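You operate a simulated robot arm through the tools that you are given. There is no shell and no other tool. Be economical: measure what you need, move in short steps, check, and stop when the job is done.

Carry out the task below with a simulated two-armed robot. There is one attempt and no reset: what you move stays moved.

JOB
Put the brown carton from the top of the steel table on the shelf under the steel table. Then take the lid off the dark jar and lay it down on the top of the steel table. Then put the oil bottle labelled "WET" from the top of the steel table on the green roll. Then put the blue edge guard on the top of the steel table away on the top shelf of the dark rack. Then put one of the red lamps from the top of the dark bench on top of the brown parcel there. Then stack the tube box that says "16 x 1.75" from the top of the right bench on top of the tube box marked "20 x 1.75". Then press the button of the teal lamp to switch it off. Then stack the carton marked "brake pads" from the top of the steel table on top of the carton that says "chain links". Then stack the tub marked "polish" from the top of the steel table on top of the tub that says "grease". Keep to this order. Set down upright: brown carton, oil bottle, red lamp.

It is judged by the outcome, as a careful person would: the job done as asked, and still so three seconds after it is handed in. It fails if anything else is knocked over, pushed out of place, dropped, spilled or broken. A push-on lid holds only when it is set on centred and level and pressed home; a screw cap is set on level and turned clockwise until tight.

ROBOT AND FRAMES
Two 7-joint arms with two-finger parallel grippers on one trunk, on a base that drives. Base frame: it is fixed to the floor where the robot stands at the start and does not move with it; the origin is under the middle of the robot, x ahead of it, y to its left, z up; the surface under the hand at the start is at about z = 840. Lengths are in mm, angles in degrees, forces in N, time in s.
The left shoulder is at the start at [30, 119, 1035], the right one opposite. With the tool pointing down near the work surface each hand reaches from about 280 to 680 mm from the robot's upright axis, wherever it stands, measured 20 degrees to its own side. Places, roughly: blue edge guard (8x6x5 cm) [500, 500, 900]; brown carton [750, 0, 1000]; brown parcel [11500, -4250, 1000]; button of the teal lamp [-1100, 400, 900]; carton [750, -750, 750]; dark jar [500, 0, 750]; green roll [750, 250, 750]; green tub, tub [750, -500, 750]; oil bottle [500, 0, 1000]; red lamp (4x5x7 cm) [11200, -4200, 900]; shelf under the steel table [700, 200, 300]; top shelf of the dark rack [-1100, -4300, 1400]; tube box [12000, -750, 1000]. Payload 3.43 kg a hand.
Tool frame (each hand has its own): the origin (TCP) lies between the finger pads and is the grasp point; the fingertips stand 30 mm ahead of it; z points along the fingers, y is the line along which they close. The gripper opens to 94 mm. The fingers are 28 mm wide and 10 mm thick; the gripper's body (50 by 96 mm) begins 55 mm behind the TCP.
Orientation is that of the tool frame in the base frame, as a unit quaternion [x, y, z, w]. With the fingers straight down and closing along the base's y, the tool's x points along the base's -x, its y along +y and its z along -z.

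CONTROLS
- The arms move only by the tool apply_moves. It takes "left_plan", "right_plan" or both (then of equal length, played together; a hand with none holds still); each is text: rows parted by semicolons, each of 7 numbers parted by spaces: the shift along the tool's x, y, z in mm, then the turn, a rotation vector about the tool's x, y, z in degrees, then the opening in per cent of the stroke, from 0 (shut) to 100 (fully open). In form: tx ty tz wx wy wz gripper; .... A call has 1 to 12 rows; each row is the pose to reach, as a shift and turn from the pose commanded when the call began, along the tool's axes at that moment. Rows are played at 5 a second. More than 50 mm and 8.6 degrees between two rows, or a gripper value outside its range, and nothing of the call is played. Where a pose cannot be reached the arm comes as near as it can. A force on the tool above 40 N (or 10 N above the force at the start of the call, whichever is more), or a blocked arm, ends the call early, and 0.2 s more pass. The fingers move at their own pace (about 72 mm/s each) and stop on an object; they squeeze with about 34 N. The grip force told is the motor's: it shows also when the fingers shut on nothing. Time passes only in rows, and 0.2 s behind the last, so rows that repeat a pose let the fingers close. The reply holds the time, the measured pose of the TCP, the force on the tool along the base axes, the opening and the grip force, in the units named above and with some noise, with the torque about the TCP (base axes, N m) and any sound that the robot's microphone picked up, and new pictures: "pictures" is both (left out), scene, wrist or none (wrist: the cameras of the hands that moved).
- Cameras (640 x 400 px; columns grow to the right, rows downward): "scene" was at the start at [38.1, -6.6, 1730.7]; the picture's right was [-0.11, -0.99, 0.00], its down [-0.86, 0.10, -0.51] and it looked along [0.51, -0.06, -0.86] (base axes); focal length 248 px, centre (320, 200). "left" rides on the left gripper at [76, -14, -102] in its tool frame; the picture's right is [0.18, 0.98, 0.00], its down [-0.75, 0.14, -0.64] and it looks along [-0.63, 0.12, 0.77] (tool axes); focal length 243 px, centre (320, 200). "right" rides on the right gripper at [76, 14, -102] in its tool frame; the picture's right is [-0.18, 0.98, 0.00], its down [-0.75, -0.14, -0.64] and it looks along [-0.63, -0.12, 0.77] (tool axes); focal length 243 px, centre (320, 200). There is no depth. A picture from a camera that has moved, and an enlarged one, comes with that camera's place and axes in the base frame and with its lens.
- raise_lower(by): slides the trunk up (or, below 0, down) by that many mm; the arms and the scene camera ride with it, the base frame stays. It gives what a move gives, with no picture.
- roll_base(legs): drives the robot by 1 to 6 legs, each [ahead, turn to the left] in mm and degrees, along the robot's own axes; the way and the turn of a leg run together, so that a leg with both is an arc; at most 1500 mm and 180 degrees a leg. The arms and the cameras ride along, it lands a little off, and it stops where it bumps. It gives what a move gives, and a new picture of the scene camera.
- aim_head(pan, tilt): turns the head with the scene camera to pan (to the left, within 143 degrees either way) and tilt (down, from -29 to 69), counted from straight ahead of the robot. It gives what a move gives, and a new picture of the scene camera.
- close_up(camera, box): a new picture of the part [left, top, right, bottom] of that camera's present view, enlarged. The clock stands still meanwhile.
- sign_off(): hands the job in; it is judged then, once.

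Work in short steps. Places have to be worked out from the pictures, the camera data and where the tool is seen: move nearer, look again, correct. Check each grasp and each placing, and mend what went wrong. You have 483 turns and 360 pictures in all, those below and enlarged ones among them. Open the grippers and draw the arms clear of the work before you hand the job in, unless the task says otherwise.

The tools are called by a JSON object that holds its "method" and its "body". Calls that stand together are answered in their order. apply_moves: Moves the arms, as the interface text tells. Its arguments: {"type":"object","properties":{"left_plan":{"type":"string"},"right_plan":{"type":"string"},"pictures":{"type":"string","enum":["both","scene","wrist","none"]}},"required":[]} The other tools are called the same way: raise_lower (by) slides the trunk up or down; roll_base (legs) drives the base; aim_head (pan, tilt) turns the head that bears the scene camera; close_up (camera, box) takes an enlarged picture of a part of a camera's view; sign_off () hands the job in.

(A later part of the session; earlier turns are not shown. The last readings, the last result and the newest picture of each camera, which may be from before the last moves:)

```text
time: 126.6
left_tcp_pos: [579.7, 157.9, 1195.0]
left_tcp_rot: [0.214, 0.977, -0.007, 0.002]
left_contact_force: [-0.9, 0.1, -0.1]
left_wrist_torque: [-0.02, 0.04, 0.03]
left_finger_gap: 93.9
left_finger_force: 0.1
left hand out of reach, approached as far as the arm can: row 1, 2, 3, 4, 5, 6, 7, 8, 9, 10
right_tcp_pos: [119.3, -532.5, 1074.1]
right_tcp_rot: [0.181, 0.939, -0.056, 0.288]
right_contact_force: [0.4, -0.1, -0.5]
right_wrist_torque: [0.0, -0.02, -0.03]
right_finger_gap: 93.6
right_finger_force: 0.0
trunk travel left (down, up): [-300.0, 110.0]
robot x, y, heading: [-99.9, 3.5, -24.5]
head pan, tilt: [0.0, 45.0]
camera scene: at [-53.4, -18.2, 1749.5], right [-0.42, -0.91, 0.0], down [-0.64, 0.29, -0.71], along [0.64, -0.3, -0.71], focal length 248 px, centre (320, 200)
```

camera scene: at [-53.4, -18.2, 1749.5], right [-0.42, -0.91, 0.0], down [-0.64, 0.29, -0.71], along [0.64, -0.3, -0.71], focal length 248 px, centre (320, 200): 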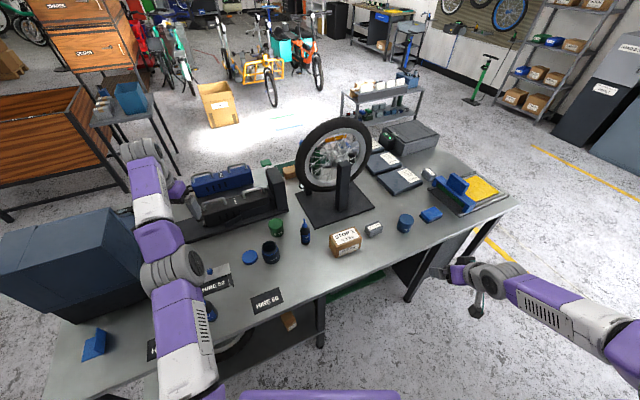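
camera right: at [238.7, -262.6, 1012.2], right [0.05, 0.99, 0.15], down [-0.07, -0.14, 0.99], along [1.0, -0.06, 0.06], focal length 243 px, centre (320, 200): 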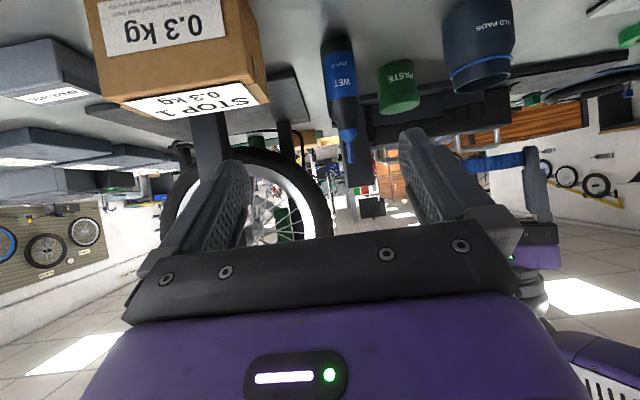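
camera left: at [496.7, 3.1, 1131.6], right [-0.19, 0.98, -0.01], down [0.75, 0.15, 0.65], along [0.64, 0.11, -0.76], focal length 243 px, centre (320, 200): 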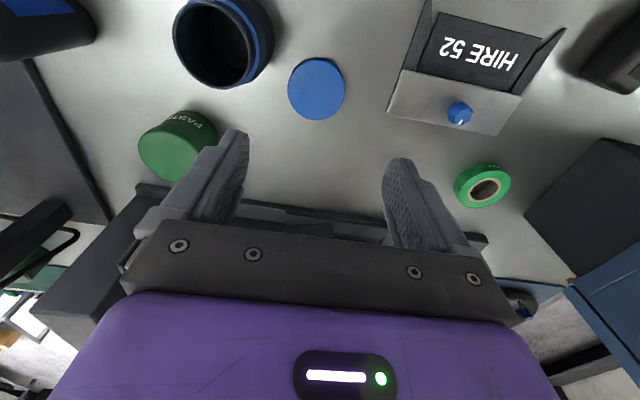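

I pitch the tool forward in place and try drawing back, to free the posture.

{"method": "apply_moves", "body": {"left_plan": "0 0 0 0 -8 0 100; 0 0 0 0 -16 0 100; 0 0 0 0 -24 0 100; 0 0 0 0 -32 0 100; 0 0 0 0 -40 0 100; 0 0 0 0 -48 0 100; 30 0 0 0 -48 0 100; 60 0 0 0 -48 0 100; 90 0 0 0 -48 0 100; 120 0 0 0 -48 0 100", "pictures": "scene"}}

```text
time: 128.8
left_tcp_pos: [686.5, 253.0, 1279.9]
left_tcp_rot: [0.193, 0.891, -0.092, 0.4]
left_contact_force: [0.1, -0.9, 0.5]
left_wrist_torque: [-0.01, 0.0, 0.01]
left_finger_gap: 94.3
left_finger_force: 0.0
left hand out of reach, approached as far as the arm can: row 1, 2, 3, 4, 5, 6, 7, 8, 9, 10
right_tcp_pos: [119.3, -533.8, 1074.9]
right_tcp_rot: [0.182, 0.939, -0.057, 0.287]
right_contact_force: [0.0, 0.3, -0.5]
right_wrist_torque: [0.02, 0.01, 0.02]
right_finger_gap: 93.8
right_finger_force: 0.0
trunk travel left (down, up): [-300.0, 110.0]
robot x, y, heading: [-102.8, 0.4, -24.7]
head pan, tilt: [0.0, 45.0]
camera scene: at [-53.3, -19.9, 1749.4], right [-0.42, -0.91, 0.0], down [-0.64, 0.3, -0.71], along [0.64, -0.3, -0.71], focal length 248 px, centre (320, 200)
```

scene: 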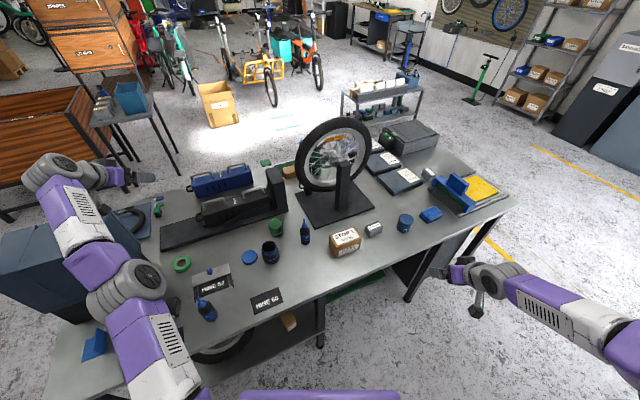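

The elbow is low and stuck. I swing the outstretched arm out to the left to let the elbow flip outward.

{"method": "apply_moves", "body": {"left_plan": "26 24 -29 0 0 0 100; 52 48 -58 0 0 0 100; 78 71 -86 0 0 0 100; 104 95 -115 0 0 0 100; 130 119 -144 0 0 0 100; 156 142 -172 0 0 0 100; 182 166 -201 0 0 0 100; 208 190 -230 0 0 0 100", "pictures": "scene"}}

```text
time: 130.6
left_tcp_pos: [479.4, 552.7, 1266.3]
left_tcp_rot: [0.193, 0.891, -0.092, 0.401]
left_contact_force: [-0.3, 0.4, 0.7]
left_wrist_torque: [0.0, 0.0, 0.03]
left_finger_gap: 94.0
left_finger_force: 0.0
left hand out of reach, approached as far as the arm can: row 1, 2, 3, 4, 5, 6, 8
right_tcp_pos: [117.8, -532.7, 1074.8]
right_tcp_rot: [0.181, 0.938, -0.057, 0.289]
right_contact_force: [0.9, 0.8, -0.2]
right_wrist_torque: [0.01, -0.02, 0.0]
right_finger_gap: 93.9
right_finger_force: 0.1
trunk travel left (down, up): [-300.0, 110.0]
robot x, y, heading: [-102.1, 3.8, -24.9]
head pan, tilt: [0.0, 45.0]
camera scene: at [-54.9, -18.7, 1749.5], right [-0.42, -0.91, 0.0], down [-0.64, 0.29, -0.71], along [0.64, -0.3, -0.71], focal length 248 px, centre (320, 200)
```

scene: 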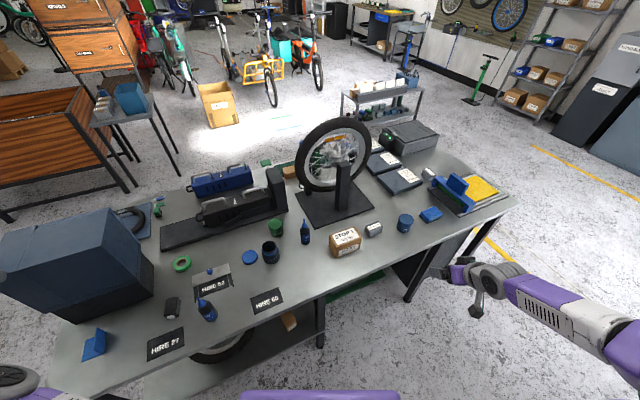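

Now bring the hand in from the left, tool back to vertical.

{"method": "apply_moves", "body": {"left_plan": "1 -38 10 0 6 0 100; 2 -77 20 0 12 0 100; 3 -115 30 0 18 0 100; 4 -154 40 0 24 0 100; 5 -192 50 0 30 0 100; 6 -231 60 0 36 0 100; 8 -270 70 0 42 0 100; 9 -308 81 0 48 0 100; 9 -308 81 0 48 0 100", "pictures": "scene"}}

```text
time: 132.6
left_tcp_pos: [401.4, 249.5, 1207.7]
left_tcp_rot: [0.214, 0.977, -0.006, 0.001]
left_contact_force: [-0.8, -0.3, -0.1]
left_wrist_torque: [0.0, 0.01, 0.0]
left_finger_gap: 93.7
left_finger_force: 0.0
right_tcp_pos: [118.7, -533.8, 1074.3]
right_tcp_rot: [0.181, 0.939, -0.057, 0.288]
right_contact_force: [-0.4, -0.8, 0.0]
right_wrist_torque: [0.03, 0.01, -0.02]
right_finger_gap: 93.9
right_finger_force: 0.1
trunk travel left (down, up): [-300.0, 110.0]
robot x, y, heading: [-100.5, -0.2, -24.6]
head pan, tilt: [0.0, 45.0]
camera scene: at [-53.7, -18.8, 1749.5], right [-0.42, -0.91, 0.0], down [-0.64, 0.29, -0.71], along [0.64, -0.3, -0.71], focal length 248 px, centre (320, 200)
```

scene: 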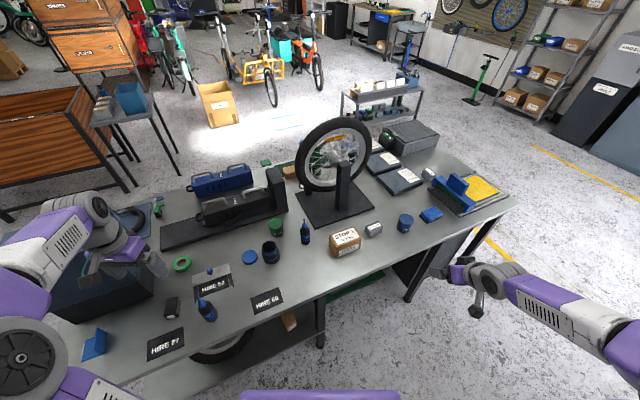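

Posture is reset. Zoom on the bottle from this view.

{"method": "close_up", "body": {"camera": "scene", "box": [230, 200, 350, 275]}}

{"method": "close_up", "body": {"camera": "scene", "box": [140, 235, 260, 310]}}

```text
5.33 times, centred on (290, 238) of scene
camera zoom: at [-53.7, -18.8, 1749.5], right [-0.42, -0.91, 0.0], down [-0.64, 0.29, -0.71], along [0.64, -0.3, -0.71], focal length 1323 px, centre (480, 0)
```

zoom: 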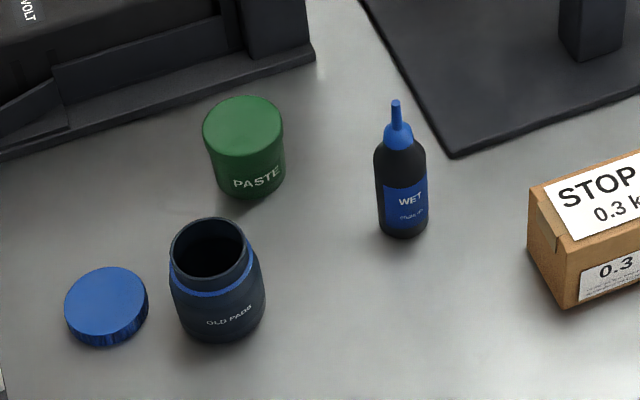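

```text
5.33 times, centred on (200, 272) of scene
camera zoom: at [-53.7, -18.8, 1749.5], right [-0.42, -0.91, 0.0], down [-0.64, 0.29, -0.71], along [0.64, -0.3, -0.71], focal length 1323 px, centre (960, -187)
```

zoom: 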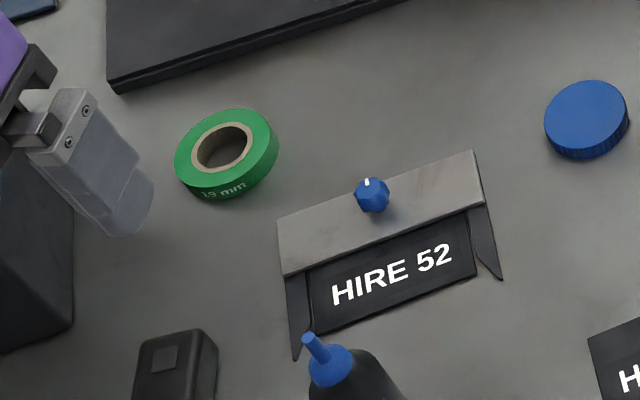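

Bottle axis ≈ (560,−229), top ≈ 996. Move the left hand to in front of it, pitching to 45°.

{"method": "apply_moves", "body": {"left_plan": "-15 -41 12 0 -5 0 100; -31 -82 24 0 -10 0 100; -48 -123 36 0 -15 0 100; -65 -164 48 0 -20 0 100; -82 -206 60 0 -25 0 100; -98 -247 72 0 -30 0 100; -115 -288 84 0 -35 0 100; -131 -329 96 0 -40 0 100; -148 -370 108 0 -45 0 100; -148 -370 108 0 -45 0 100", "pictures": "both"}}

```text
time: 134.8
left_tcp_pos: [381.7, -149.8, 1105.6]
left_tcp_rot: [0.196, 0.901, -0.088, 0.377]
left_contact_force: [0.5, -0.6, 0.3]
left_wrist_torque: [-0.01, 0.03, -0.01]
left_finger_gap: 94.1
left_finger_force: 0.0
right_tcp_pos: [119.6, -533.8, 1075.5]
right_tcp_rot: [0.18, 0.939, -0.056, 0.288]
right_contact_force: [0.8, -0.3, 0.2]
right_wrist_torque: [-0.03, 0.01, -0.01]
right_finger_gap: 94.0
right_finger_force: 0.0
trunk travel left (down, up): [-300.0, 110.0]
robot x, y, heading: [-104.4, -1.3, -24.5]
head pan, tilt: [0.0, 45.0]
camera scene: at [-54.0, -18.6, 1749.5], right [-0.42, -0.91, 0.0], down [-0.64, 0.29, -0.71], along [0.64, -0.3, -0.71], focal length 248 px, centre (320, 200)
camera left: at [261.8, -109.0, 1123.8], right [0.29, 0.94, -0.14], down [0.13, 0.11, 0.99], along [0.95, -0.31, -0.09], focal length 243 px, centre (320, 200)
```

scene: 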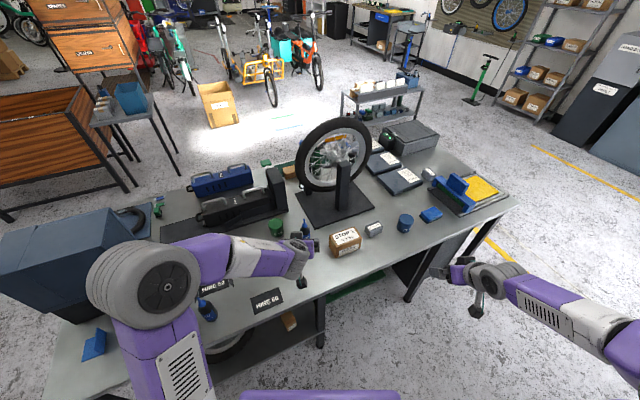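
left: 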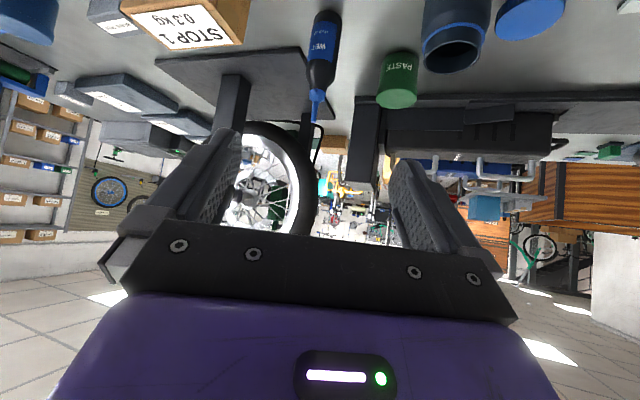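

Combined views put the bottle axis at ≈ (569,−233), top ≈ 985. Nearly straight along the tool axis; advance most of the way and check.

{"method": "apply_moves", "body": {"left_plan": "0 1 45 0 0 0 100; 0 2 90 0 0 0 100; 0 3 135 0 0 0 100; 0 4 180 0 0 0 100; 0 5 200 0 0 0 100; 0 5 200 0 0 0 100", "pictures": "wrist"}}

```text
time: 136.2
left_tcp_pos: [511.6, -206.3, 966.1]
left_tcp_rot: [0.195, 0.901, -0.087, 0.377]
left_contact_force: [0.5, 0.1, -0.1]
left_wrist_torque: [0.03, 0.0, 0.03]
left_finger_gap: 94.2
left_finger_force: 0.0
right_tcp_pos: [119.4, -534.0, 1073.9]
right_tcp_rot: [0.181, 0.939, -0.057, 0.288]
right_contact_force: [-0.1, 0.0, 0.6]
right_wrist_torque: [0.01, -0.01, 0.04]
right_finger_gap: 94.0
right_finger_force: 0.0
trunk travel left (down, up): [-300.0, 110.0]
robot x, y, heading: [-99.5, 0.6, -24.7]
head pan, tilt: [0.0, 45.0]
camera left: at [391.9, -165.6, 983.5], right [0.29, 0.95, -0.14], down [0.13, 0.11, 0.99], along [0.95, -0.31, -0.09], focal length 243 px, centre (320, 200)
```

left: 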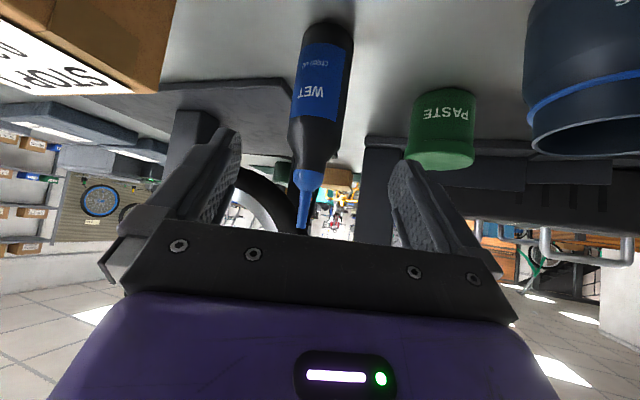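

Bottle is well centred. Advance the remaining 86 mm and close.

{"method": "apply_moves", "body": {"left_plan": "0 0 40 0 0 0 100; 0 0 70 0 0 0 100; 0 0 85 0 0 0 100; 0 0 85 0 0 0 60; 0 0 85 0 0 0 20; 0 0 85 0 0 0 20; 0 0 85 0 0 0 20; 0 0 85 0 0 0 20", "pictures": "wrist"}}

```text
time: 138.0
left_tcp_pos: [566.8, -232.4, 906.2]
left_tcp_rot: [0.196, 0.901, -0.088, 0.377]
left_contact_force: [0.6, 0.1, 0.3]
left_wrist_torque: [0.03, -0.01, 0.0]
left_finger_gap: 45.3
left_finger_force: 33.9
right_tcp_pos: [119.1, -533.7, 1073.8]
right_tcp_rot: [0.181, 0.939, -0.056, 0.288]
right_contact_force: [0.8, 0.1, 0.0]
right_wrist_torque: [-0.01, 0.0, 0.01]
right_finger_gap: 94.0
right_finger_force: 0.0
trunk travel left (down, up): [-300.0, 110.0]
robot x, y, heading: [-100.7, -1.4, -24.8]
head pan, tilt: [0.0, 45.0]
camera left: at [446.9, -191.2, 924.2], right [0.29, 0.95, -0.14], down [0.13, 0.11, 0.99], along [0.95, -0.31, -0.09], focal length 243 px, centre (320, 200)
```

left: 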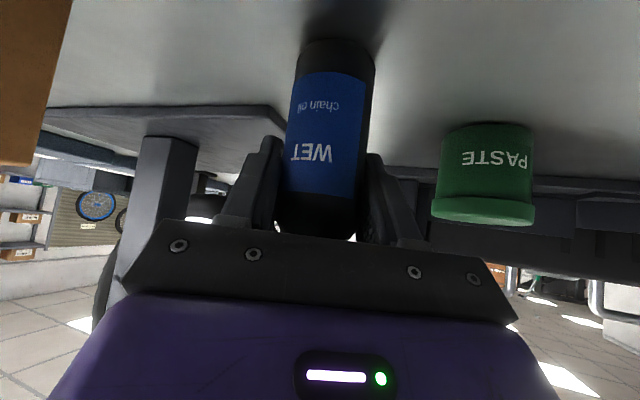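

Bottle gripped (45 mm). Lift straight up and draw in.

{"method": "apply_moves", "body": {"left_plan": "-30 0 -30 0 0 0 20; -60 -1 -60 0 0 0 20; -94 -1 -93 0 0 0 20; -128 -2 -125 0 0 0 20; -140 -2 -140 0 0 0 20; -115 -2 -170 0 0 0 20; -90 -2 -200 0 0 0 20; -60 -2 -230 0 0 0 20; -30 -2 -260 0 0 0 20; -30 -2 -260 0 0 0 20", "pictures": "scene"}}

```text
time: 140.2
left_tcp_pos: [417.2, -163.7, 1112.4]
left_tcp_rot: [0.197, 0.901, -0.089, 0.377]
left_contact_force: [0.3, 0.7, -1.1]
left_wrist_torque: [-0.02, 0.03, 0.01]
left_finger_gap: 45.4
left_finger_force: 33.7
right_tcp_pos: [118.9, -535.1, 1074.1]
right_tcp_rot: [0.181, 0.939, -0.057, 0.288]
right_contact_force: [0.6, -0.9, -0.3]
right_wrist_torque: [-0.02, 0.0, 0.01]
right_finger_gap: 93.9
right_finger_force: 0.0
trunk travel left (down, up): [-300.0, 110.0]
robot x, y, heading: [-101.3, -0.8, -24.7]
head pan, tilt: [0.0, 45.0]
camera scene: at [-52.6, -20.5, 1749.4], right [-0.42, -0.91, 0.0], down [-0.64, 0.3, -0.71], along [0.64, -0.29, -0.71], focal length 248 px, centre (320, 200)
```

scene: 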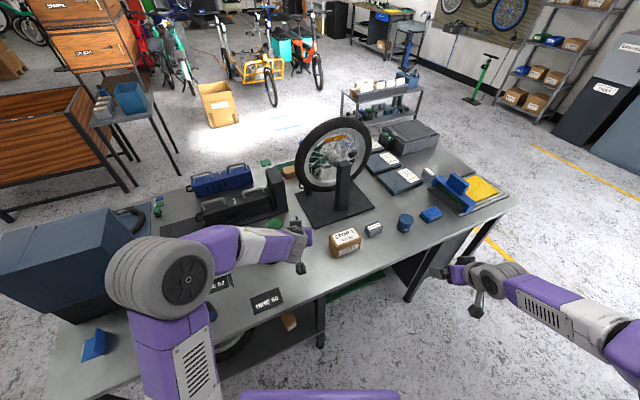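

Turn the base left 40° and drive 80 mm ahead, so the green roll is in front of the left hand.

{"method": "roll_base", "body": {"legs": [[0, 40], [80, 0]]}}

{"method": "close_up", "body": {"camera": "scene", "box": [240, 170, 400, 270]}}

```text
time: 143.1
left_tcp_pos: [480.0, 229.5, 1110.6]
left_tcp_rot: [-0.123, 0.914, 0.046, 0.383]
left_contact_force: [0.9, 1.0, -1.2]
left_wrist_torque: [0.01, -0.01, -0.01]
left_finger_gap: 45.2
left_finger_force: 33.9
right_tcp_pos: [488.6, -246.6, 1072.9]
right_tcp_rot: [-0.15, 0.944, 0.045, 0.29]
right_contact_force: [0.4, -0.1, 0.4]
right_wrist_torque: [0.01, 0.0, -0.02]
right_finger_gap: 94.0
right_finger_force: 0.0
trunk travel left (down, up): [-300.0, 110.0]
robot x, y, heading: [-22.2, 20.6, 15.3]
head pan, tilt: [0.0, 45.0]
camera scene: at [27.9, 36.6, 1749.4], right [0.26, -0.96, 0.0], down [-0.68, -0.19, -0.71], along [0.68, 0.19, -0.71], focal length 248 px, centre (320, 200)
```

scene: 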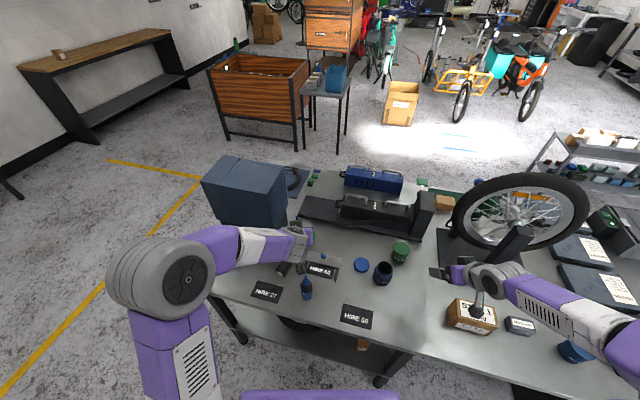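

```text
4.00 times, centred on (320, 220) of scene
camera zoom: at [27.9, 36.6, 1749.4], right [0.26, -0.96, 0.0], down [-0.68, -0.19, -0.71], along [0.68, 0.19, -0.71], focal length 992 px, centre (320, 120)
```

zoom: 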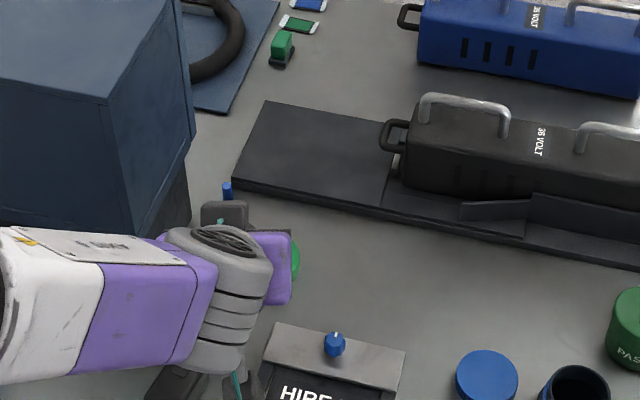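

The hand hides the roll; I shift it sideways to see the roll from this near viewpoint.

{"method": "apply_moves", "body": {"left_plan": "0 -35 0 0 0 0 20; 0 -70 0 0 0 0 20; 0 -105 0 0 0 0 20; 0 -140 0 0 0 0 20; 0 -140 0 0 0 0 20", "pictures": "none"}}

{"method": "close_up", "body": {"camera": "scene", "box": [270, 190, 370, 260]}}

{"method": "close_up", "body": {"camera": "left", "box": [0, 0, 640, 400]}}

```text
time: 144.3
left_tcp_pos: [515.6, 94.1, 1112.5]
left_tcp_rot: [-0.124, 0.914, 0.046, 0.384]
left_contact_force: [0.3, 0.2, -0.9]
left_wrist_torque: [-0.01, -0.01, 0.01]
left_finger_gap: 45.2
left_finger_force: 34.4
right_tcp_pos: [487.5, -246.0, 1074.7]
right_tcp_rot: [-0.151, 0.944, 0.046, 0.29]
right_contact_force: [0.0, 0.2, -0.1]
right_wrist_torque: [0.0, 0.02, -0.02]
right_finger_gap: 94.0
right_finger_force: 0.0
trunk travel left (down, up): [-300.0, 110.0]
robot x, y, heading: [-21.1, 19.6, 15.2]
head pan, tilt: [0.0, 45.0]
```

```text
5.71 times, centred on (320, 225) of scene
camera zoom: at [26.2, 37.3, 1749.5], right [0.26, -0.96, 0.0], down [-0.68, -0.19, -0.71], along [0.68, 0.19, -0.71], focal length 1418 px, centre (320, 57)
```

zoom: 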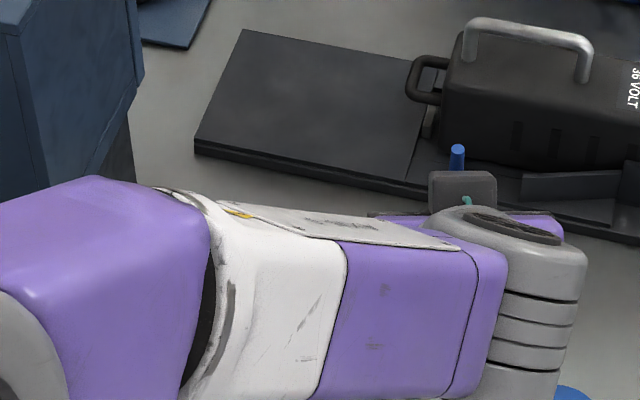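

```text
1.00 times, centred on (320, 200) of left (not enlarged: the box is as wide or as high as the picture)
camera zoom: at [398.1, 48.2, 1129.8], right [-0.38, 0.91, -0.14], down [0.03, 0.17, 0.99], along [0.92, 0.37, -0.09], focal length 243 px, centre (320, 200)
```

zoom: 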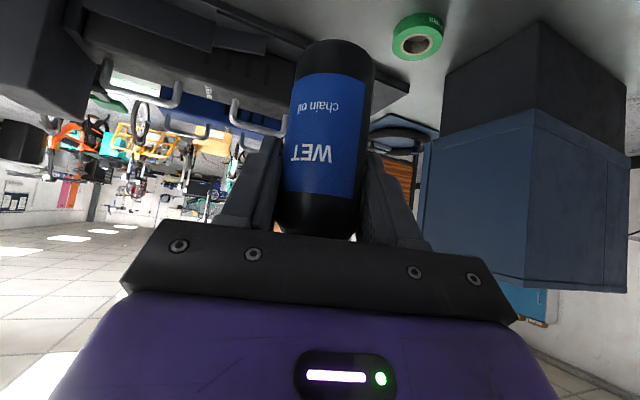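

The left wrist camera sees the roll; zoom on it.

{"method": "close_up", "body": {"camera": "left", "box": [370, 0, 470, 70]}}

```text
5.71 times, centred on (420, 35) of left
camera zoom: at [398.1, 48.2, 1129.8], right [-0.38, 0.91, -0.14], down [0.03, 0.17, 0.99], along [0.92, 0.37, -0.09], focal length 1386 px, centre (-251, 1143)
```

zoom: 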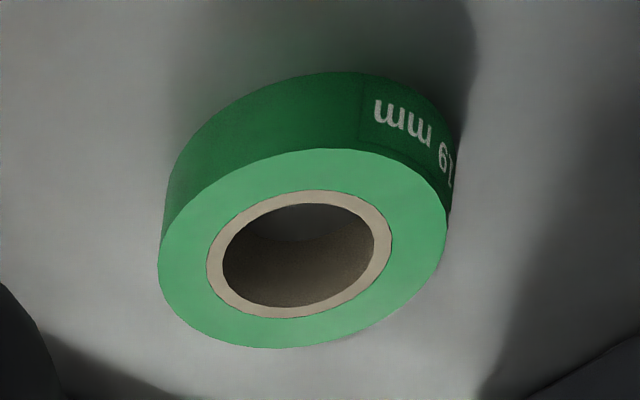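

Roll top centre ≈ (660,267,859). Move the bottle above it.

{"method": "apply_moves", "body": {"left_plan": "-14 22 29 0 0 0 20; -28 44 58 0 0 0 20; -43 65 87 0 0 0 20; -57 87 116 0 0 0 20; -71 109 145 0 0 0 20; -85.4 130.5 173.3 0 0 0 20; -85.4 130.5 173.3 0 0 0 20", "pictures": "both"}}

```text
time: 145.9
left_tcp_pos: [658.6, 266.9, 1050.9]
left_tcp_rot: [-0.123, 0.914, 0.046, 0.383]
left_contact_force: [-0.4, 0.3, -1.1]
left_wrist_torque: [0.04, 0.02, 0.0]
left_finger_gap: 45.1
left_finger_force: 33.8
right_tcp_pos: [486.4, -247.7, 1074.6]
right_tcp_rot: [-0.15, 0.944, 0.046, 0.29]
right_contact_force: [-0.1, -0.1, -0.6]
right_wrist_torque: [0.05, -0.01, 0.02]
right_finger_gap: 93.9
right_finger_force: 0.0
trunk travel left (down, up): [-300.0, 110.0]
robot x, y, heading: [-22.3, 20.0, 15.1]
head pan, tilt: [0.0, 45.0]
camera scene: at [26.0, 35.4, 1749.5], right [0.26, -0.96, 0.0], down [-0.68, -0.19, -0.71], along [0.68, 0.19, -0.71], focal length 248 px, centre (320, 200)
camera left: at [541.4, 220.6, 1068.0], right [-0.38, 0.91, -0.14], down [0.03, 0.16, 0.99], along [0.92, 0.37, -0.09], focal length 243 px, centre (320, 200)
```

scene: 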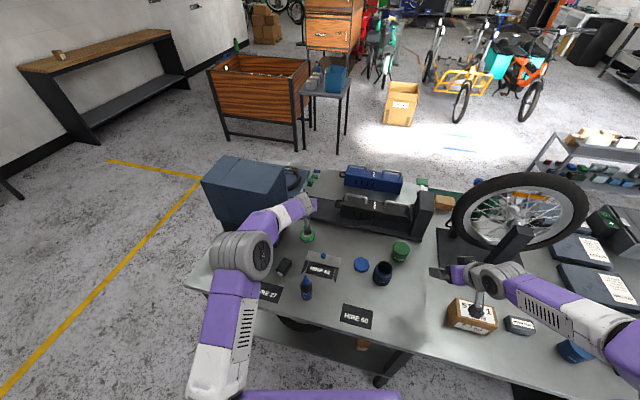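
left: 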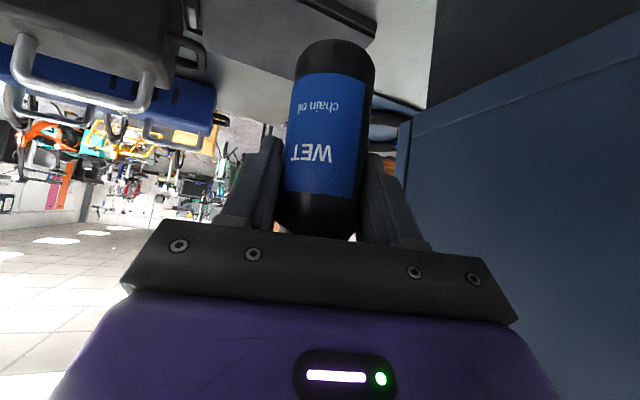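

Descend to about 20 mm above the roll and check.

{"method": "apply_moves", "body": {"left_plan": "25 0 24.6 0 0 0 20; 50 1 49 0 0 0 20; 75 1 73.7 0 0 0 20; 75 1 73.7 0 0 0 20", "pictures": "wrist"}}

{"method": "close_up", "body": {"camera": "scene", "box": [260, 190, 360, 260]}}

{"method": "close_up", "body": {"camera": "left", "box": [260, 0, 420, 110]}}

```text
time: 146.9
left_tcp_pos: [657.2, 267.3, 943.5]
left_tcp_rot: [-0.123, 0.914, 0.045, 0.384]
left_contact_force: [-0.2, -0.7, -1.5]
left_wrist_torque: [-0.02, 0.01, -0.04]
left_finger_gap: 44.9
left_finger_force: 34.2
right_tcp_pos: [487.4, -247.3, 1073.5]
right_tcp_rot: [-0.15, 0.944, 0.045, 0.29]
right_contact_force: [0.0, 0.2, -0.6]
right_wrist_torque: [0.0, -0.01, 0.01]
right_finger_gap: 94.0
right_finger_force: 0.0
trunk travel left (down, up): [-300.0, 110.0]
robot x, y, heading: [-20.6, 20.0, 15.2]
head pan, tilt: [0.0, 45.0]
camera left: at [540.4, 221.2, 962.1], right [-0.38, 0.91, -0.14], down [0.03, 0.17, 0.99], along [0.92, 0.37, -0.09], focal length 243 px, centre (320, 200)
```

left: 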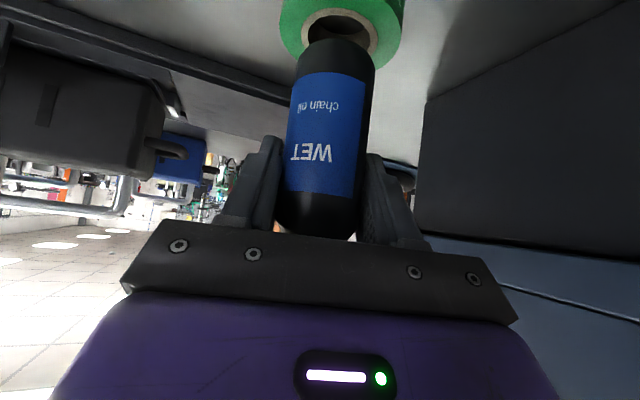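

```text
5.71 times, centred on (310, 225) of scene
camera zoom: at [26.2, 36.4, 1749.5], right [0.26, -0.96, 0.0], down [-0.68, -0.19, -0.71], along [0.68, 0.19, -0.71], focal length 1418 px, centre (377, 57)
```

zoom: 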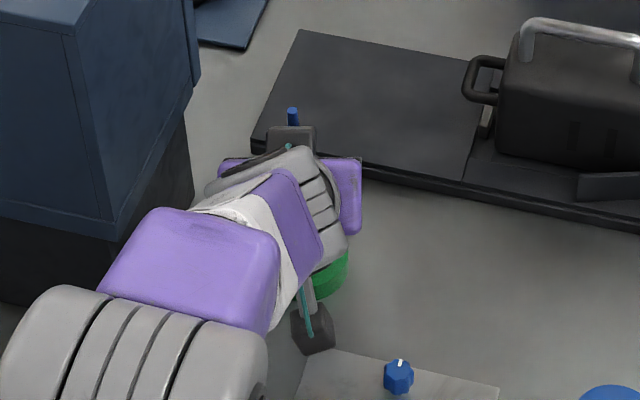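

```text
3.64 times, centred on (340, 55) of left
camera zoom: at [540.4, 221.2, 962.1], right [-0.38, 0.91, -0.14], down [0.03, 0.17, 0.99], along [0.92, 0.37, -0.09], focal length 882 px, centre (247, 727)
```

zoom: 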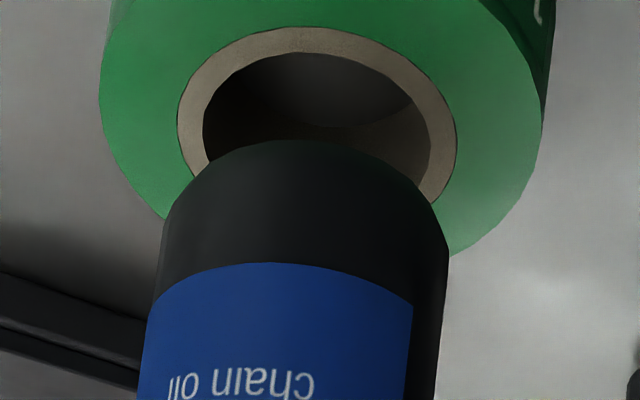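

The bottle base lines up with the ring within ~2 mm. Descend 15 mm, then creep to contact.

{"method": "apply_moves", "body": {"left_plan": "5 1 5 0 0 0 20; 10.7 1 10.5 0 0 0 20; 10.7 1 10.5 0 0 0 20", "pictures": "none"}}

{"method": "apply_moves", "body": {"left_plan": "0.7 0 0.7 0 0 0 20; 1.4 0 1.4 0 0 0 20; 2.1 0 2.1 0 0 0 20; 2.8 0 2.8 0 0 0 20; 2.8 0 2.8 0 0 0 20", "pictures": "none"}}

{"method": "close_up", "body": {"camera": "left", "box": [260, 0, 420, 110]}}

```text
time: 147.7
left_tcp_pos: [659.2, 266.8, 928.9]
left_tcp_rot: [-0.123, 0.914, 0.045, 0.384]
left_contact_force: [0.5, 0.8, -1.6]
left_wrist_torque: [-0.03, -0.01, 0.0]
left_finger_gap: 45.3
left_finger_force: 34.4
right_tcp_pos: [487.8, -246.0, 1073.1]
right_tcp_rot: [-0.15, 0.944, 0.045, 0.29]
right_contact_force: [-0.3, -0.2, 0.3]
right_wrist_torque: [-0.01, -0.02, 0.01]
right_finger_gap: 94.1
right_finger_force: 0.0
trunk travel left (down, up): [-300.0, 110.0]
robot x, y, heading: [-24.0, 20.0, 15.2]
head pan, tilt: [0.0, 45.0]
```

```text
time: 148.9
left_tcp_pos: [658.3, 267.2, 924.0]
left_tcp_rot: [-0.124, 0.914, 0.047, 0.384]
left_contact_force: [-0.3, 0.2, 0.6]
left_wrist_torque: [0.01, 0.0, 0.02]
left_finger_gap: 45.5
left_finger_force: 33.9
right_tcp_pos: [488.0, -246.1, 1074.3]
right_tcp_rot: [-0.149, 0.945, 0.045, 0.289]
right_contact_force: [1.1, 0.1, 0.1]
right_wrist_torque: [0.02, 0.01, 0.0]
right_finger_gap: 94.0
right_finger_force: 0.0
trunk travel left (down, up): [-300.0, 110.0]
robot x, y, heading: [-22.6, 20.3, 15.3]
head pan, tilt: [0.0, 45.0]
```

```text
3.64 times, centred on (340, 55) of left
camera zoom: at [541.4, 221.7, 943.4], right [-0.38, 0.91, -0.14], down [0.03, 0.16, 0.99], along [0.92, 0.37, -0.09], focal length 882 px, centre (247, 727)
```

zoom: 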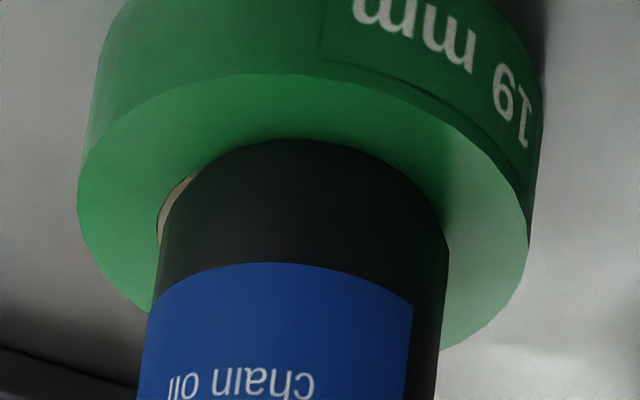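

Just touching. Nudge 1 mm and press 1.5 mm further to confirm contact.

{"method": "apply_moves", "body": {"left_plan": "0 -1.2 0 0 0 0 20; 0.7 -1.2 0.7 0 0 0 20; 1.4 -1.2 1.4 0 0 0 20; 1.4 -1.2 1.4 0 0 0 20", "pictures": "none"}}

```text
time: 149.9
left_tcp_pos: [659.7, 266.9, 925.3]
left_tcp_rot: [-0.123, 0.914, 0.046, 0.385]
left_contact_force: [-0.6, 1.9, 5.9]
left_wrist_torque: [0.17, 0.1, 0.03]
left_finger_gap: 45.1
left_finger_force: 34.2
right_tcp_pos: [486.9, -246.2, 1074.9]
right_tcp_rot: [-0.15, 0.944, 0.045, 0.29]
right_contact_force: [-0.2, 0.1, -0.3]
right_wrist_torque: [0.02, 0.01, -0.01]
right_finger_gap: 94.0
right_finger_force: 0.0
trunk travel left (down, up): [-300.0, 110.0]
robot x, y, heading: [-25.9, 24.0, 15.3]
head pan, tilt: [0.0, 45.0]
```

Contact is good (6 N). Open and withdraw along the tool axis.

{"method": "apply_moves", "body": {"left_plan": "0 0 0 0 0 0 40; 0 0 0 0 0 0 55; 0 0 0 0 0 0 80; 0 0 0 0 0 0 100; 0 0 0 0 0 0 100; 0 0 -25 0 0 0 100; 0 0 -65 0 0 0 100; 0 0 -110 0 0 0 100; 0 0 -155 0 0 0 100", "pictures": "both"}}

```text
time: 151.9
left_tcp_pos: [550.7, 237.6, 1034.2]
left_tcp_rot: [-0.123, 0.914, 0.047, 0.384]
left_contact_force: [0.1, 0.5, 0.1]
left_wrist_torque: [0.0, 0.0, -0.01]
left_finger_gap: 94.0
left_finger_force: 0.1
right_tcp_pos: [487.1, -248.0, 1074.2]
right_tcp_rot: [-0.15, 0.944, 0.046, 0.291]
right_contact_force: [-0.1, -0.4, -0.1]
right_wrist_torque: [-0.01, -0.02, 0.03]
right_finger_gap: 94.0
right_finger_force: 0.1
trunk travel left (down, up): [-300.0, 110.0]
robot x, y, heading: [-24.9, 19.9, 15.2]
head pan, tilt: [0.0, 45.0]
camera scene: at [24.9, 35.8, 1749.5], right [0.26, -0.96, 0.0], down [-0.68, -0.19, -0.71], along [0.68, 0.19, -0.71], focal length 248 px, centre (320, 200)
camera left: at [433.1, 191.8, 1052.4], right [-0.38, 0.91, -0.14], down [0.03, 0.16, 0.99], along [0.92, 0.37, -0.09], focal length 243 px, centre (320, 200)
```

scene: 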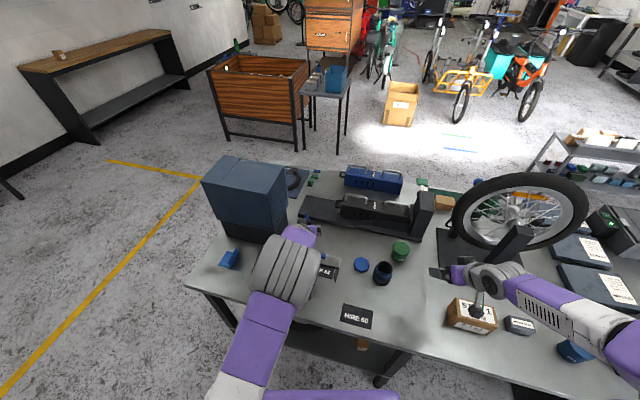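
left: 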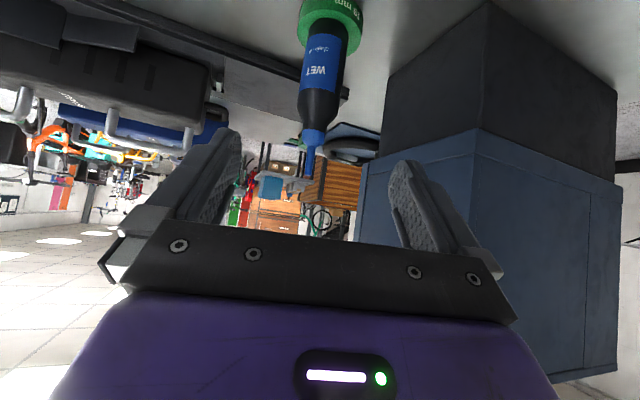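

Bottle stands upright on the roll. Raise the hand, then back the base off.

{"method": "apply_moves", "body": {"left_plan": "-28 0 -28 0 0 0 100; -56 0 -56 0 0 0 100; -70 0 -70 0 0 0 100", "pictures": "none"}}

{"method": "roll_base", "body": {"legs": [[-400, 0]]}}

{"method": "close_up", "body": {"camera": "scene", "box": [200, 140, 360, 240]}}

```text
time: 152.7
left_tcp_pos: [550.2, 239.0, 1132.9]
left_tcp_rot: [-0.123, 0.914, 0.046, 0.384]
left_contact_force: [0.1, 0.2, -0.2]
left_wrist_torque: [0.01, -0.02, -0.02]
left_finger_gap: 94.1
left_finger_force: 0.0
right_tcp_pos: [487.9, -246.6, 1073.5]
right_tcp_rot: [-0.149, 0.944, 0.045, 0.29]
right_contact_force: [1.4, -1.0, -0.2]
right_wrist_torque: [-0.02, 0.0, -0.01]
right_finger_gap: 93.9
right_finger_force: 0.1
trunk travel left (down, up): [-300.0, 110.0]
robot x, y, heading: [-23.2, 24.5, 15.4]
head pan, tilt: [0.0, 45.0]
```

```text
time: 155.2
left_tcp_pos: [163.8, 133.1, 1131.3]
left_tcp_rot: [-0.125, 0.914, 0.047, 0.384]
left_contact_force: [-0.4, -0.6, -0.3]
left_wrist_torque: [0.0, -0.01, 0.01]
left_finger_gap: 94.0
left_finger_force: 0.1
right_tcp_pos: [101.7, -351.7, 1074.9]
right_tcp_rot: [-0.152, 0.944, 0.047, 0.29]
right_contact_force: [0.6, 0.5, -1.3]
right_wrist_torque: [0.0, -0.01, -0.03]
right_finger_gap: 93.9
right_finger_force: 0.0
trunk travel left (down, up): [-300.0, 110.0]
robot x, y, heading: [-414.1, -84.7, 15.1]
head pan, tilt: [0.0, 45.0]
camera scene: at [-360.7, -69.6, 1749.5], right [0.27, -0.96, 0.0], down [-0.68, -0.19, -0.71], along [0.68, 0.19, -0.71], focal length 248 px, centre (320, 200)
```

scene: 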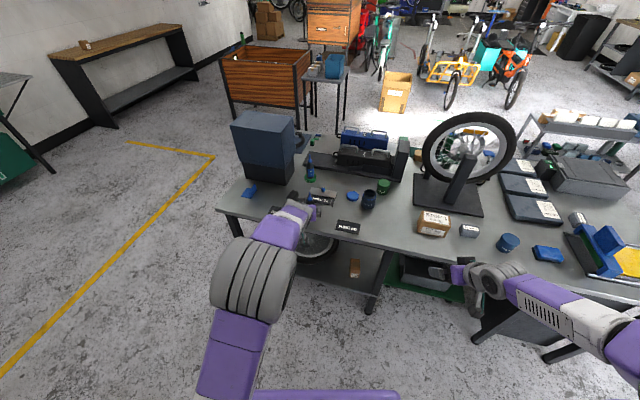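

```text
4.00 times, centred on (280, 190) of scene
camera zoom: at [-360.7, -69.6, 1749.5], right [0.27, -0.96, 0.0], down [-0.68, -0.19, -0.71], along [0.68, 0.19, -0.71], focal length 992 px, centre (480, 240)
```

zoom: 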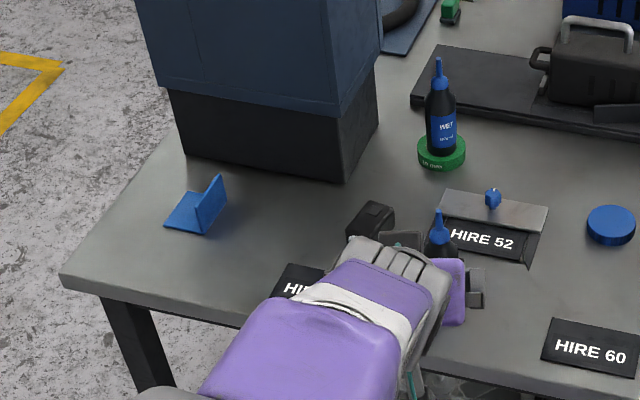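

Bottle is upright on the roll. Next is the blue edge guard at ≈ (455,537). First I reset the left arm's posture by swinging it outward.

{"method": "apply_moves", "body": {"left_plan": "0 40 -14 0 0 0 100; 0 80 -28 0 0 0 100; 0 120 -42 0 0 0 100; 0 160 -56 0 0 0 100; 0 200 -70 0 0 0 100; 0 240 -85 0 0 0 100; 0 280 -99 0 0 0 100; 0 320 -113 0 0 0 100; 0 360 -127 0 0 0 100; 0 400 -141 0 0 0 100", "pictures": "none"}}

{"method": "apply_moves", "body": {"left_plan": "10 40 -25 0 0 0 100; 30 75 -50 0 0 0 100; 50 110 -75 0 0 0 100; 80 145 -100 0 0 0 100; 110 180 -120 0 0 0 100; 140 210 -140 0 0 0 100; 170 240 -160 0 0 0 100; 190 260 -180 0 0 0 100", "pictures": "scene"}}

```text
time: 157.4
left_tcp_pos: [-39.4, 496.7, 1227.4]
left_tcp_rot: [-0.125, 0.913, 0.047, 0.385]
left_contact_force: [-0.3, 0.0, -0.1]
left_wrist_torque: [-0.03, 0.0, -0.01]
left_finger_gap: 94.0
left_finger_force: 0.1
right_tcp_pos: [100.7, -350.3, 1074.3]
right_tcp_rot: [-0.152, 0.944, 0.046, 0.29]
right_contact_force: [-0.4, -0.2, -0.1]
right_wrist_torque: [0.06, 0.0, -0.02]
right_finger_gap: 94.1
right_finger_force: 0.0
trunk travel left (down, up): [-300.0, 110.0]
robot x, y, heading: [-408.0, -82.9, 15.4]
head pan, tilt: [0.0, 45.0]
```

```text
refused: row 4 steps farther than a row can; nothing moved
```

That went freely. Now bring the tool back to vertical near the body-left posture.

{"method": "apply_moves", "body": {"left_plan": "22 -10 -16 0 7.5 0 100; 43 -20 -33 0 15 0 100; 65 -30 -49 0 22.5 0 100; 86 -40 -65 0 30 0 100; 108 -50 -81 0 37.5 0 100; 129 -60 -97 0 45 0 100; 129 -60 -97 0 45 0 100", "pictures": "scene"}}

```text
time: 159.0
left_tcp_pos: [-176.8, 395.7, 1204.2]
left_tcp_rot: [-0.133, 0.991, -0.005, 0.004]
left_contact_force: [-0.6, 0.3, -0.2]
left_wrist_torque: [-0.01, 0.0, 0.01]
left_finger_gap: 93.9
left_finger_force: 0.1
right_tcp_pos: [100.4, -350.8, 1074.2]
right_tcp_rot: [-0.152, 0.944, 0.046, 0.289]
right_contact_force: [0.1, 0.3, 0.0]
right_wrist_torque: [-0.01, 0.02, -0.02]
right_finger_gap: 94.0
right_finger_force: 0.1
trunk travel left (down, up): [-300.0, 110.0]
robot x, y, heading: [-409.5, -85.5, 15.4]
head pan, tilt: [0.0, 45.0]
camera scene: at [-360.1, -69.3, 1749.5], right [0.27, -0.96, 0.0], down [-0.68, -0.19, -0.71], along [0.68, 0.19, -0.71], focal length 248 px, centre (320, 200)
```

scene: 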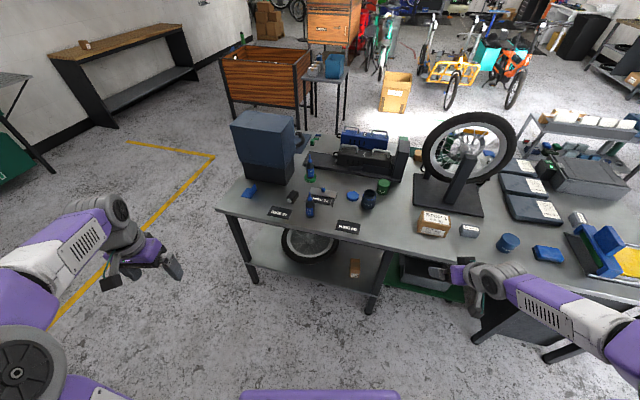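

Reposition: turn left 21°, drive 480, turn back, so the guard is in easy reach of the left hand.

{"method": "roll_base", "body": {"legs": [[0, 21], [480, 0], [0, -21]]}}

{"method": "close_up", "body": {"camera": "scene", "box": [150, 160, 350, 300]}}

```text
time: 164.1
left_tcp_pos: [212.7, 684.1, 1203.8]
left_tcp_rot: [-0.134, 0.991, -0.005, 0.005]
left_contact_force: [0.0, -0.2, -0.4]
left_wrist_torque: [0.0, 0.03, -0.01]
left_finger_gap: 93.9
left_finger_force: 0.0
right_tcp_pos: [492.9, -61.1, 1073.5]
right_tcp_rot: [-0.152, 0.944, 0.047, 0.29]
right_contact_force: [0.1, -0.2, 0.2]
right_wrist_torque: [0.01, 0.01, 0.0]
right_finger_gap: 94.0
right_finger_force: 0.0
trunk travel left (down, up): [-300.0, 110.0]
robot x, y, heading: [-20.4, 203.6, 15.5]
head pan, tilt: [0.0, 45.0]
camera scene: at [30.7, 218.9, 1749.5], right [0.27, -0.96, 0.0], down [-0.68, -0.19, -0.71], along [0.68, 0.19, -0.71], focal length 248 px, centre (320, 200)
```

scene: 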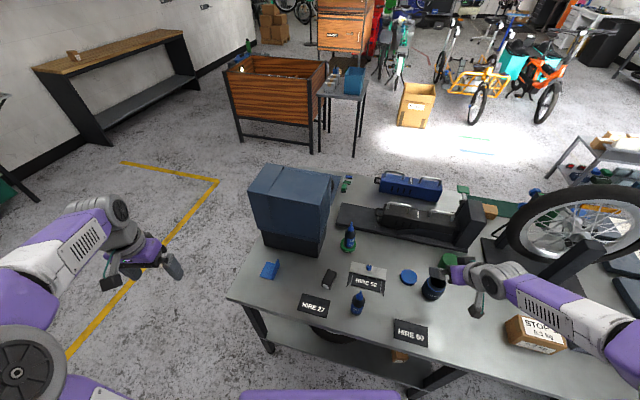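

```text
2.86 times, centred on (250, 230) of scene
camera zoom: at [30.7, 218.9, 1749.5], right [0.27, -0.96, 0.0], down [-0.68, -0.19, -0.71], along [0.68, 0.19, -0.71], focal length 709 px, centre (520, 114)
```

zoom: 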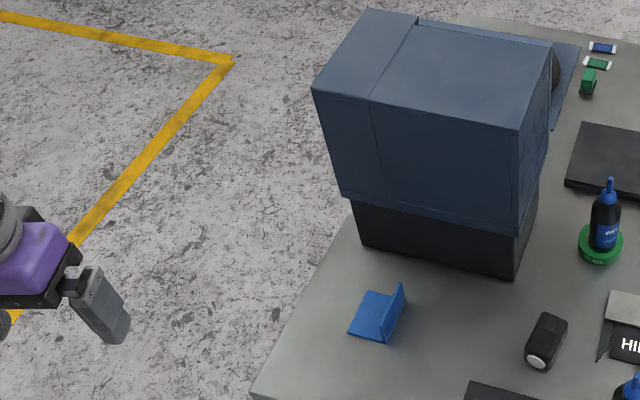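

Guard ≈ (460,522). Bring the left hand above it for a wrist view.

{"method": "apply_moves", "body": {"left_plan": "-25 -28 24 0 0 0 100; -49 -56 48 0 0 0 100; -74 -84 72 0 0 0 100; -98 -112 97 0 0 0 100; -122 -140 121 0 0 0 100; -147 -168 145 0 0 0 100; -171 -196 170 0 0 0 100; -196 -224 194 0 0 0 100; -196 -224 194 0 0 0 100", "pictures": "wrist"}}

{"method": "close_up", "body": {"camera": "left", "box": [240, 40, 400, 200]}}

```text
time: 166.1
left_tcp_pos: [463.5, 518.9, 1014.5]
left_tcp_rot: [-0.134, 0.991, -0.005, 0.005]
left_contact_force: [0.1, 0.4, -1.0]
left_wrist_torque: [0.04, 0.03, -0.01]
left_finger_gap: 94.2
left_finger_force: 0.1
right_tcp_pos: [492.5, -61.5, 1075.1]
right_tcp_rot: [-0.153, 0.944, 0.046, 0.29]
right_contact_force: [0.1, 0.3, 0.4]
right_wrist_torque: [0.02, -0.02, 0.0]
right_finger_gap: 94.0
right_finger_force: 0.1
trunk travel left (down, up): [-300.0, 110.0]
robot x, y, heading: [-17.1, 204.5, 15.3]
head pan, tilt: [0.0, 45.0]
camera left: at [394.1, 486.1, 1116.4], right [-0.44, 0.9, -0.01], down [0.68, 0.34, 0.65], along [0.59, 0.28, -0.76], focal length 243 px, centre (320, 200)
```

left: 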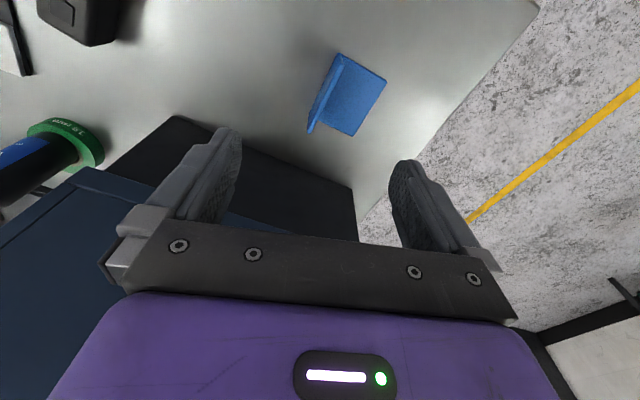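

```text
2.50 times, centred on (320, 120) of left
camera zoom: at [394.1, 486.1, 1116.4], right [-0.44, 0.9, -0.01], down [0.68, 0.34, 0.65], along [0.59, 0.28, -0.76], focal length 606 px, centre (320, 400)
```

zoom: 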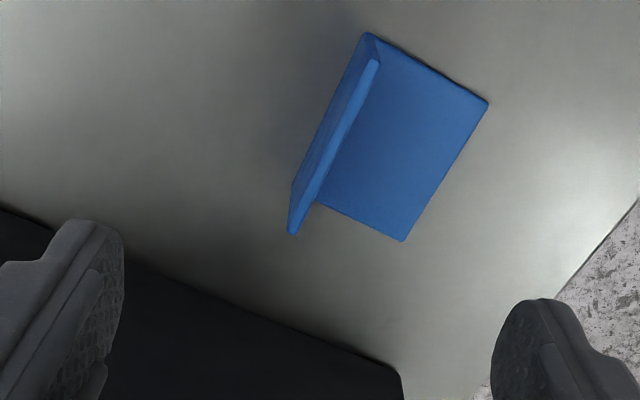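

The upright flange runs along x (428–494) at y≈520, 50 mm tall. I go to a 45°-pitched pre-grasp with the fingers closing along y.

{"method": "apply_moves", "body": {"left_plan": "12 3.5 0 0.9 -6.4 2.1 100; 24 7 0 1.7 -12.8 4.2 100; 36 10.5 5 2.6 -19.2 6.3 100; 48 14 12 3.5 -25.6 8.3 100; 60 17.5 24 4.3 -32 10.4 80; 72 21 36 5.2 -38.3 12.5 60; 84 24 49.5 6.05 -44.7 14.6 60; 84 24 49.5 6.05 -44.7 14.6 60", "pictures": "wrist"}}

```text
time: 167.9
left_tcp_pos: [376.7, 519.3, 962.5]
left_tcp_rot: [-0.001, 0.922, -0.003, 0.388]
left_contact_force: [-0.6, 0.3, -0.5]
left_wrist_torque: [-0.01, 0.01, 0.01]
left_finger_gap: 56.6
left_finger_force: 0.1
right_tcp_pos: [492.3, -62.9, 1075.1]
right_tcp_rot: [-0.153, 0.944, 0.047, 0.289]
right_contact_force: [0.2, 0.8, -0.1]
right_wrist_torque: [0.04, 0.04, -0.04]
right_finger_gap: 94.0
right_finger_force: 0.2
trunk travel left (down, up): [-300.0, 110.0]
robot x, y, heading: [-22.7, 206.2, 15.4]
head pan, tilt: [0.0, 45.0]
camera left: at [251.4, 505.3, 980.5], right [-0.13, 0.98, -0.14], down [0.07, 0.15, 0.99], along [0.99, 0.12, -0.09], focal length 243 px, centre (320, 200)
```

left: 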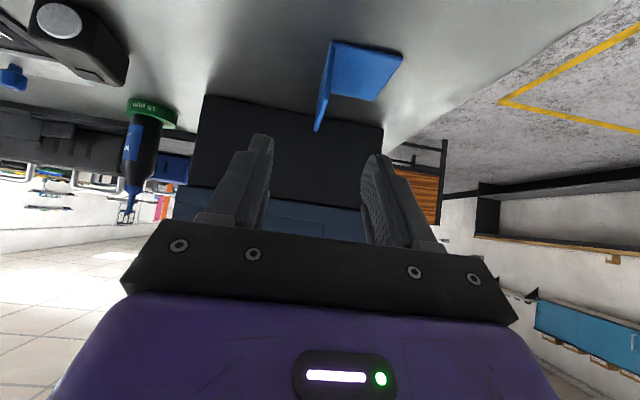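

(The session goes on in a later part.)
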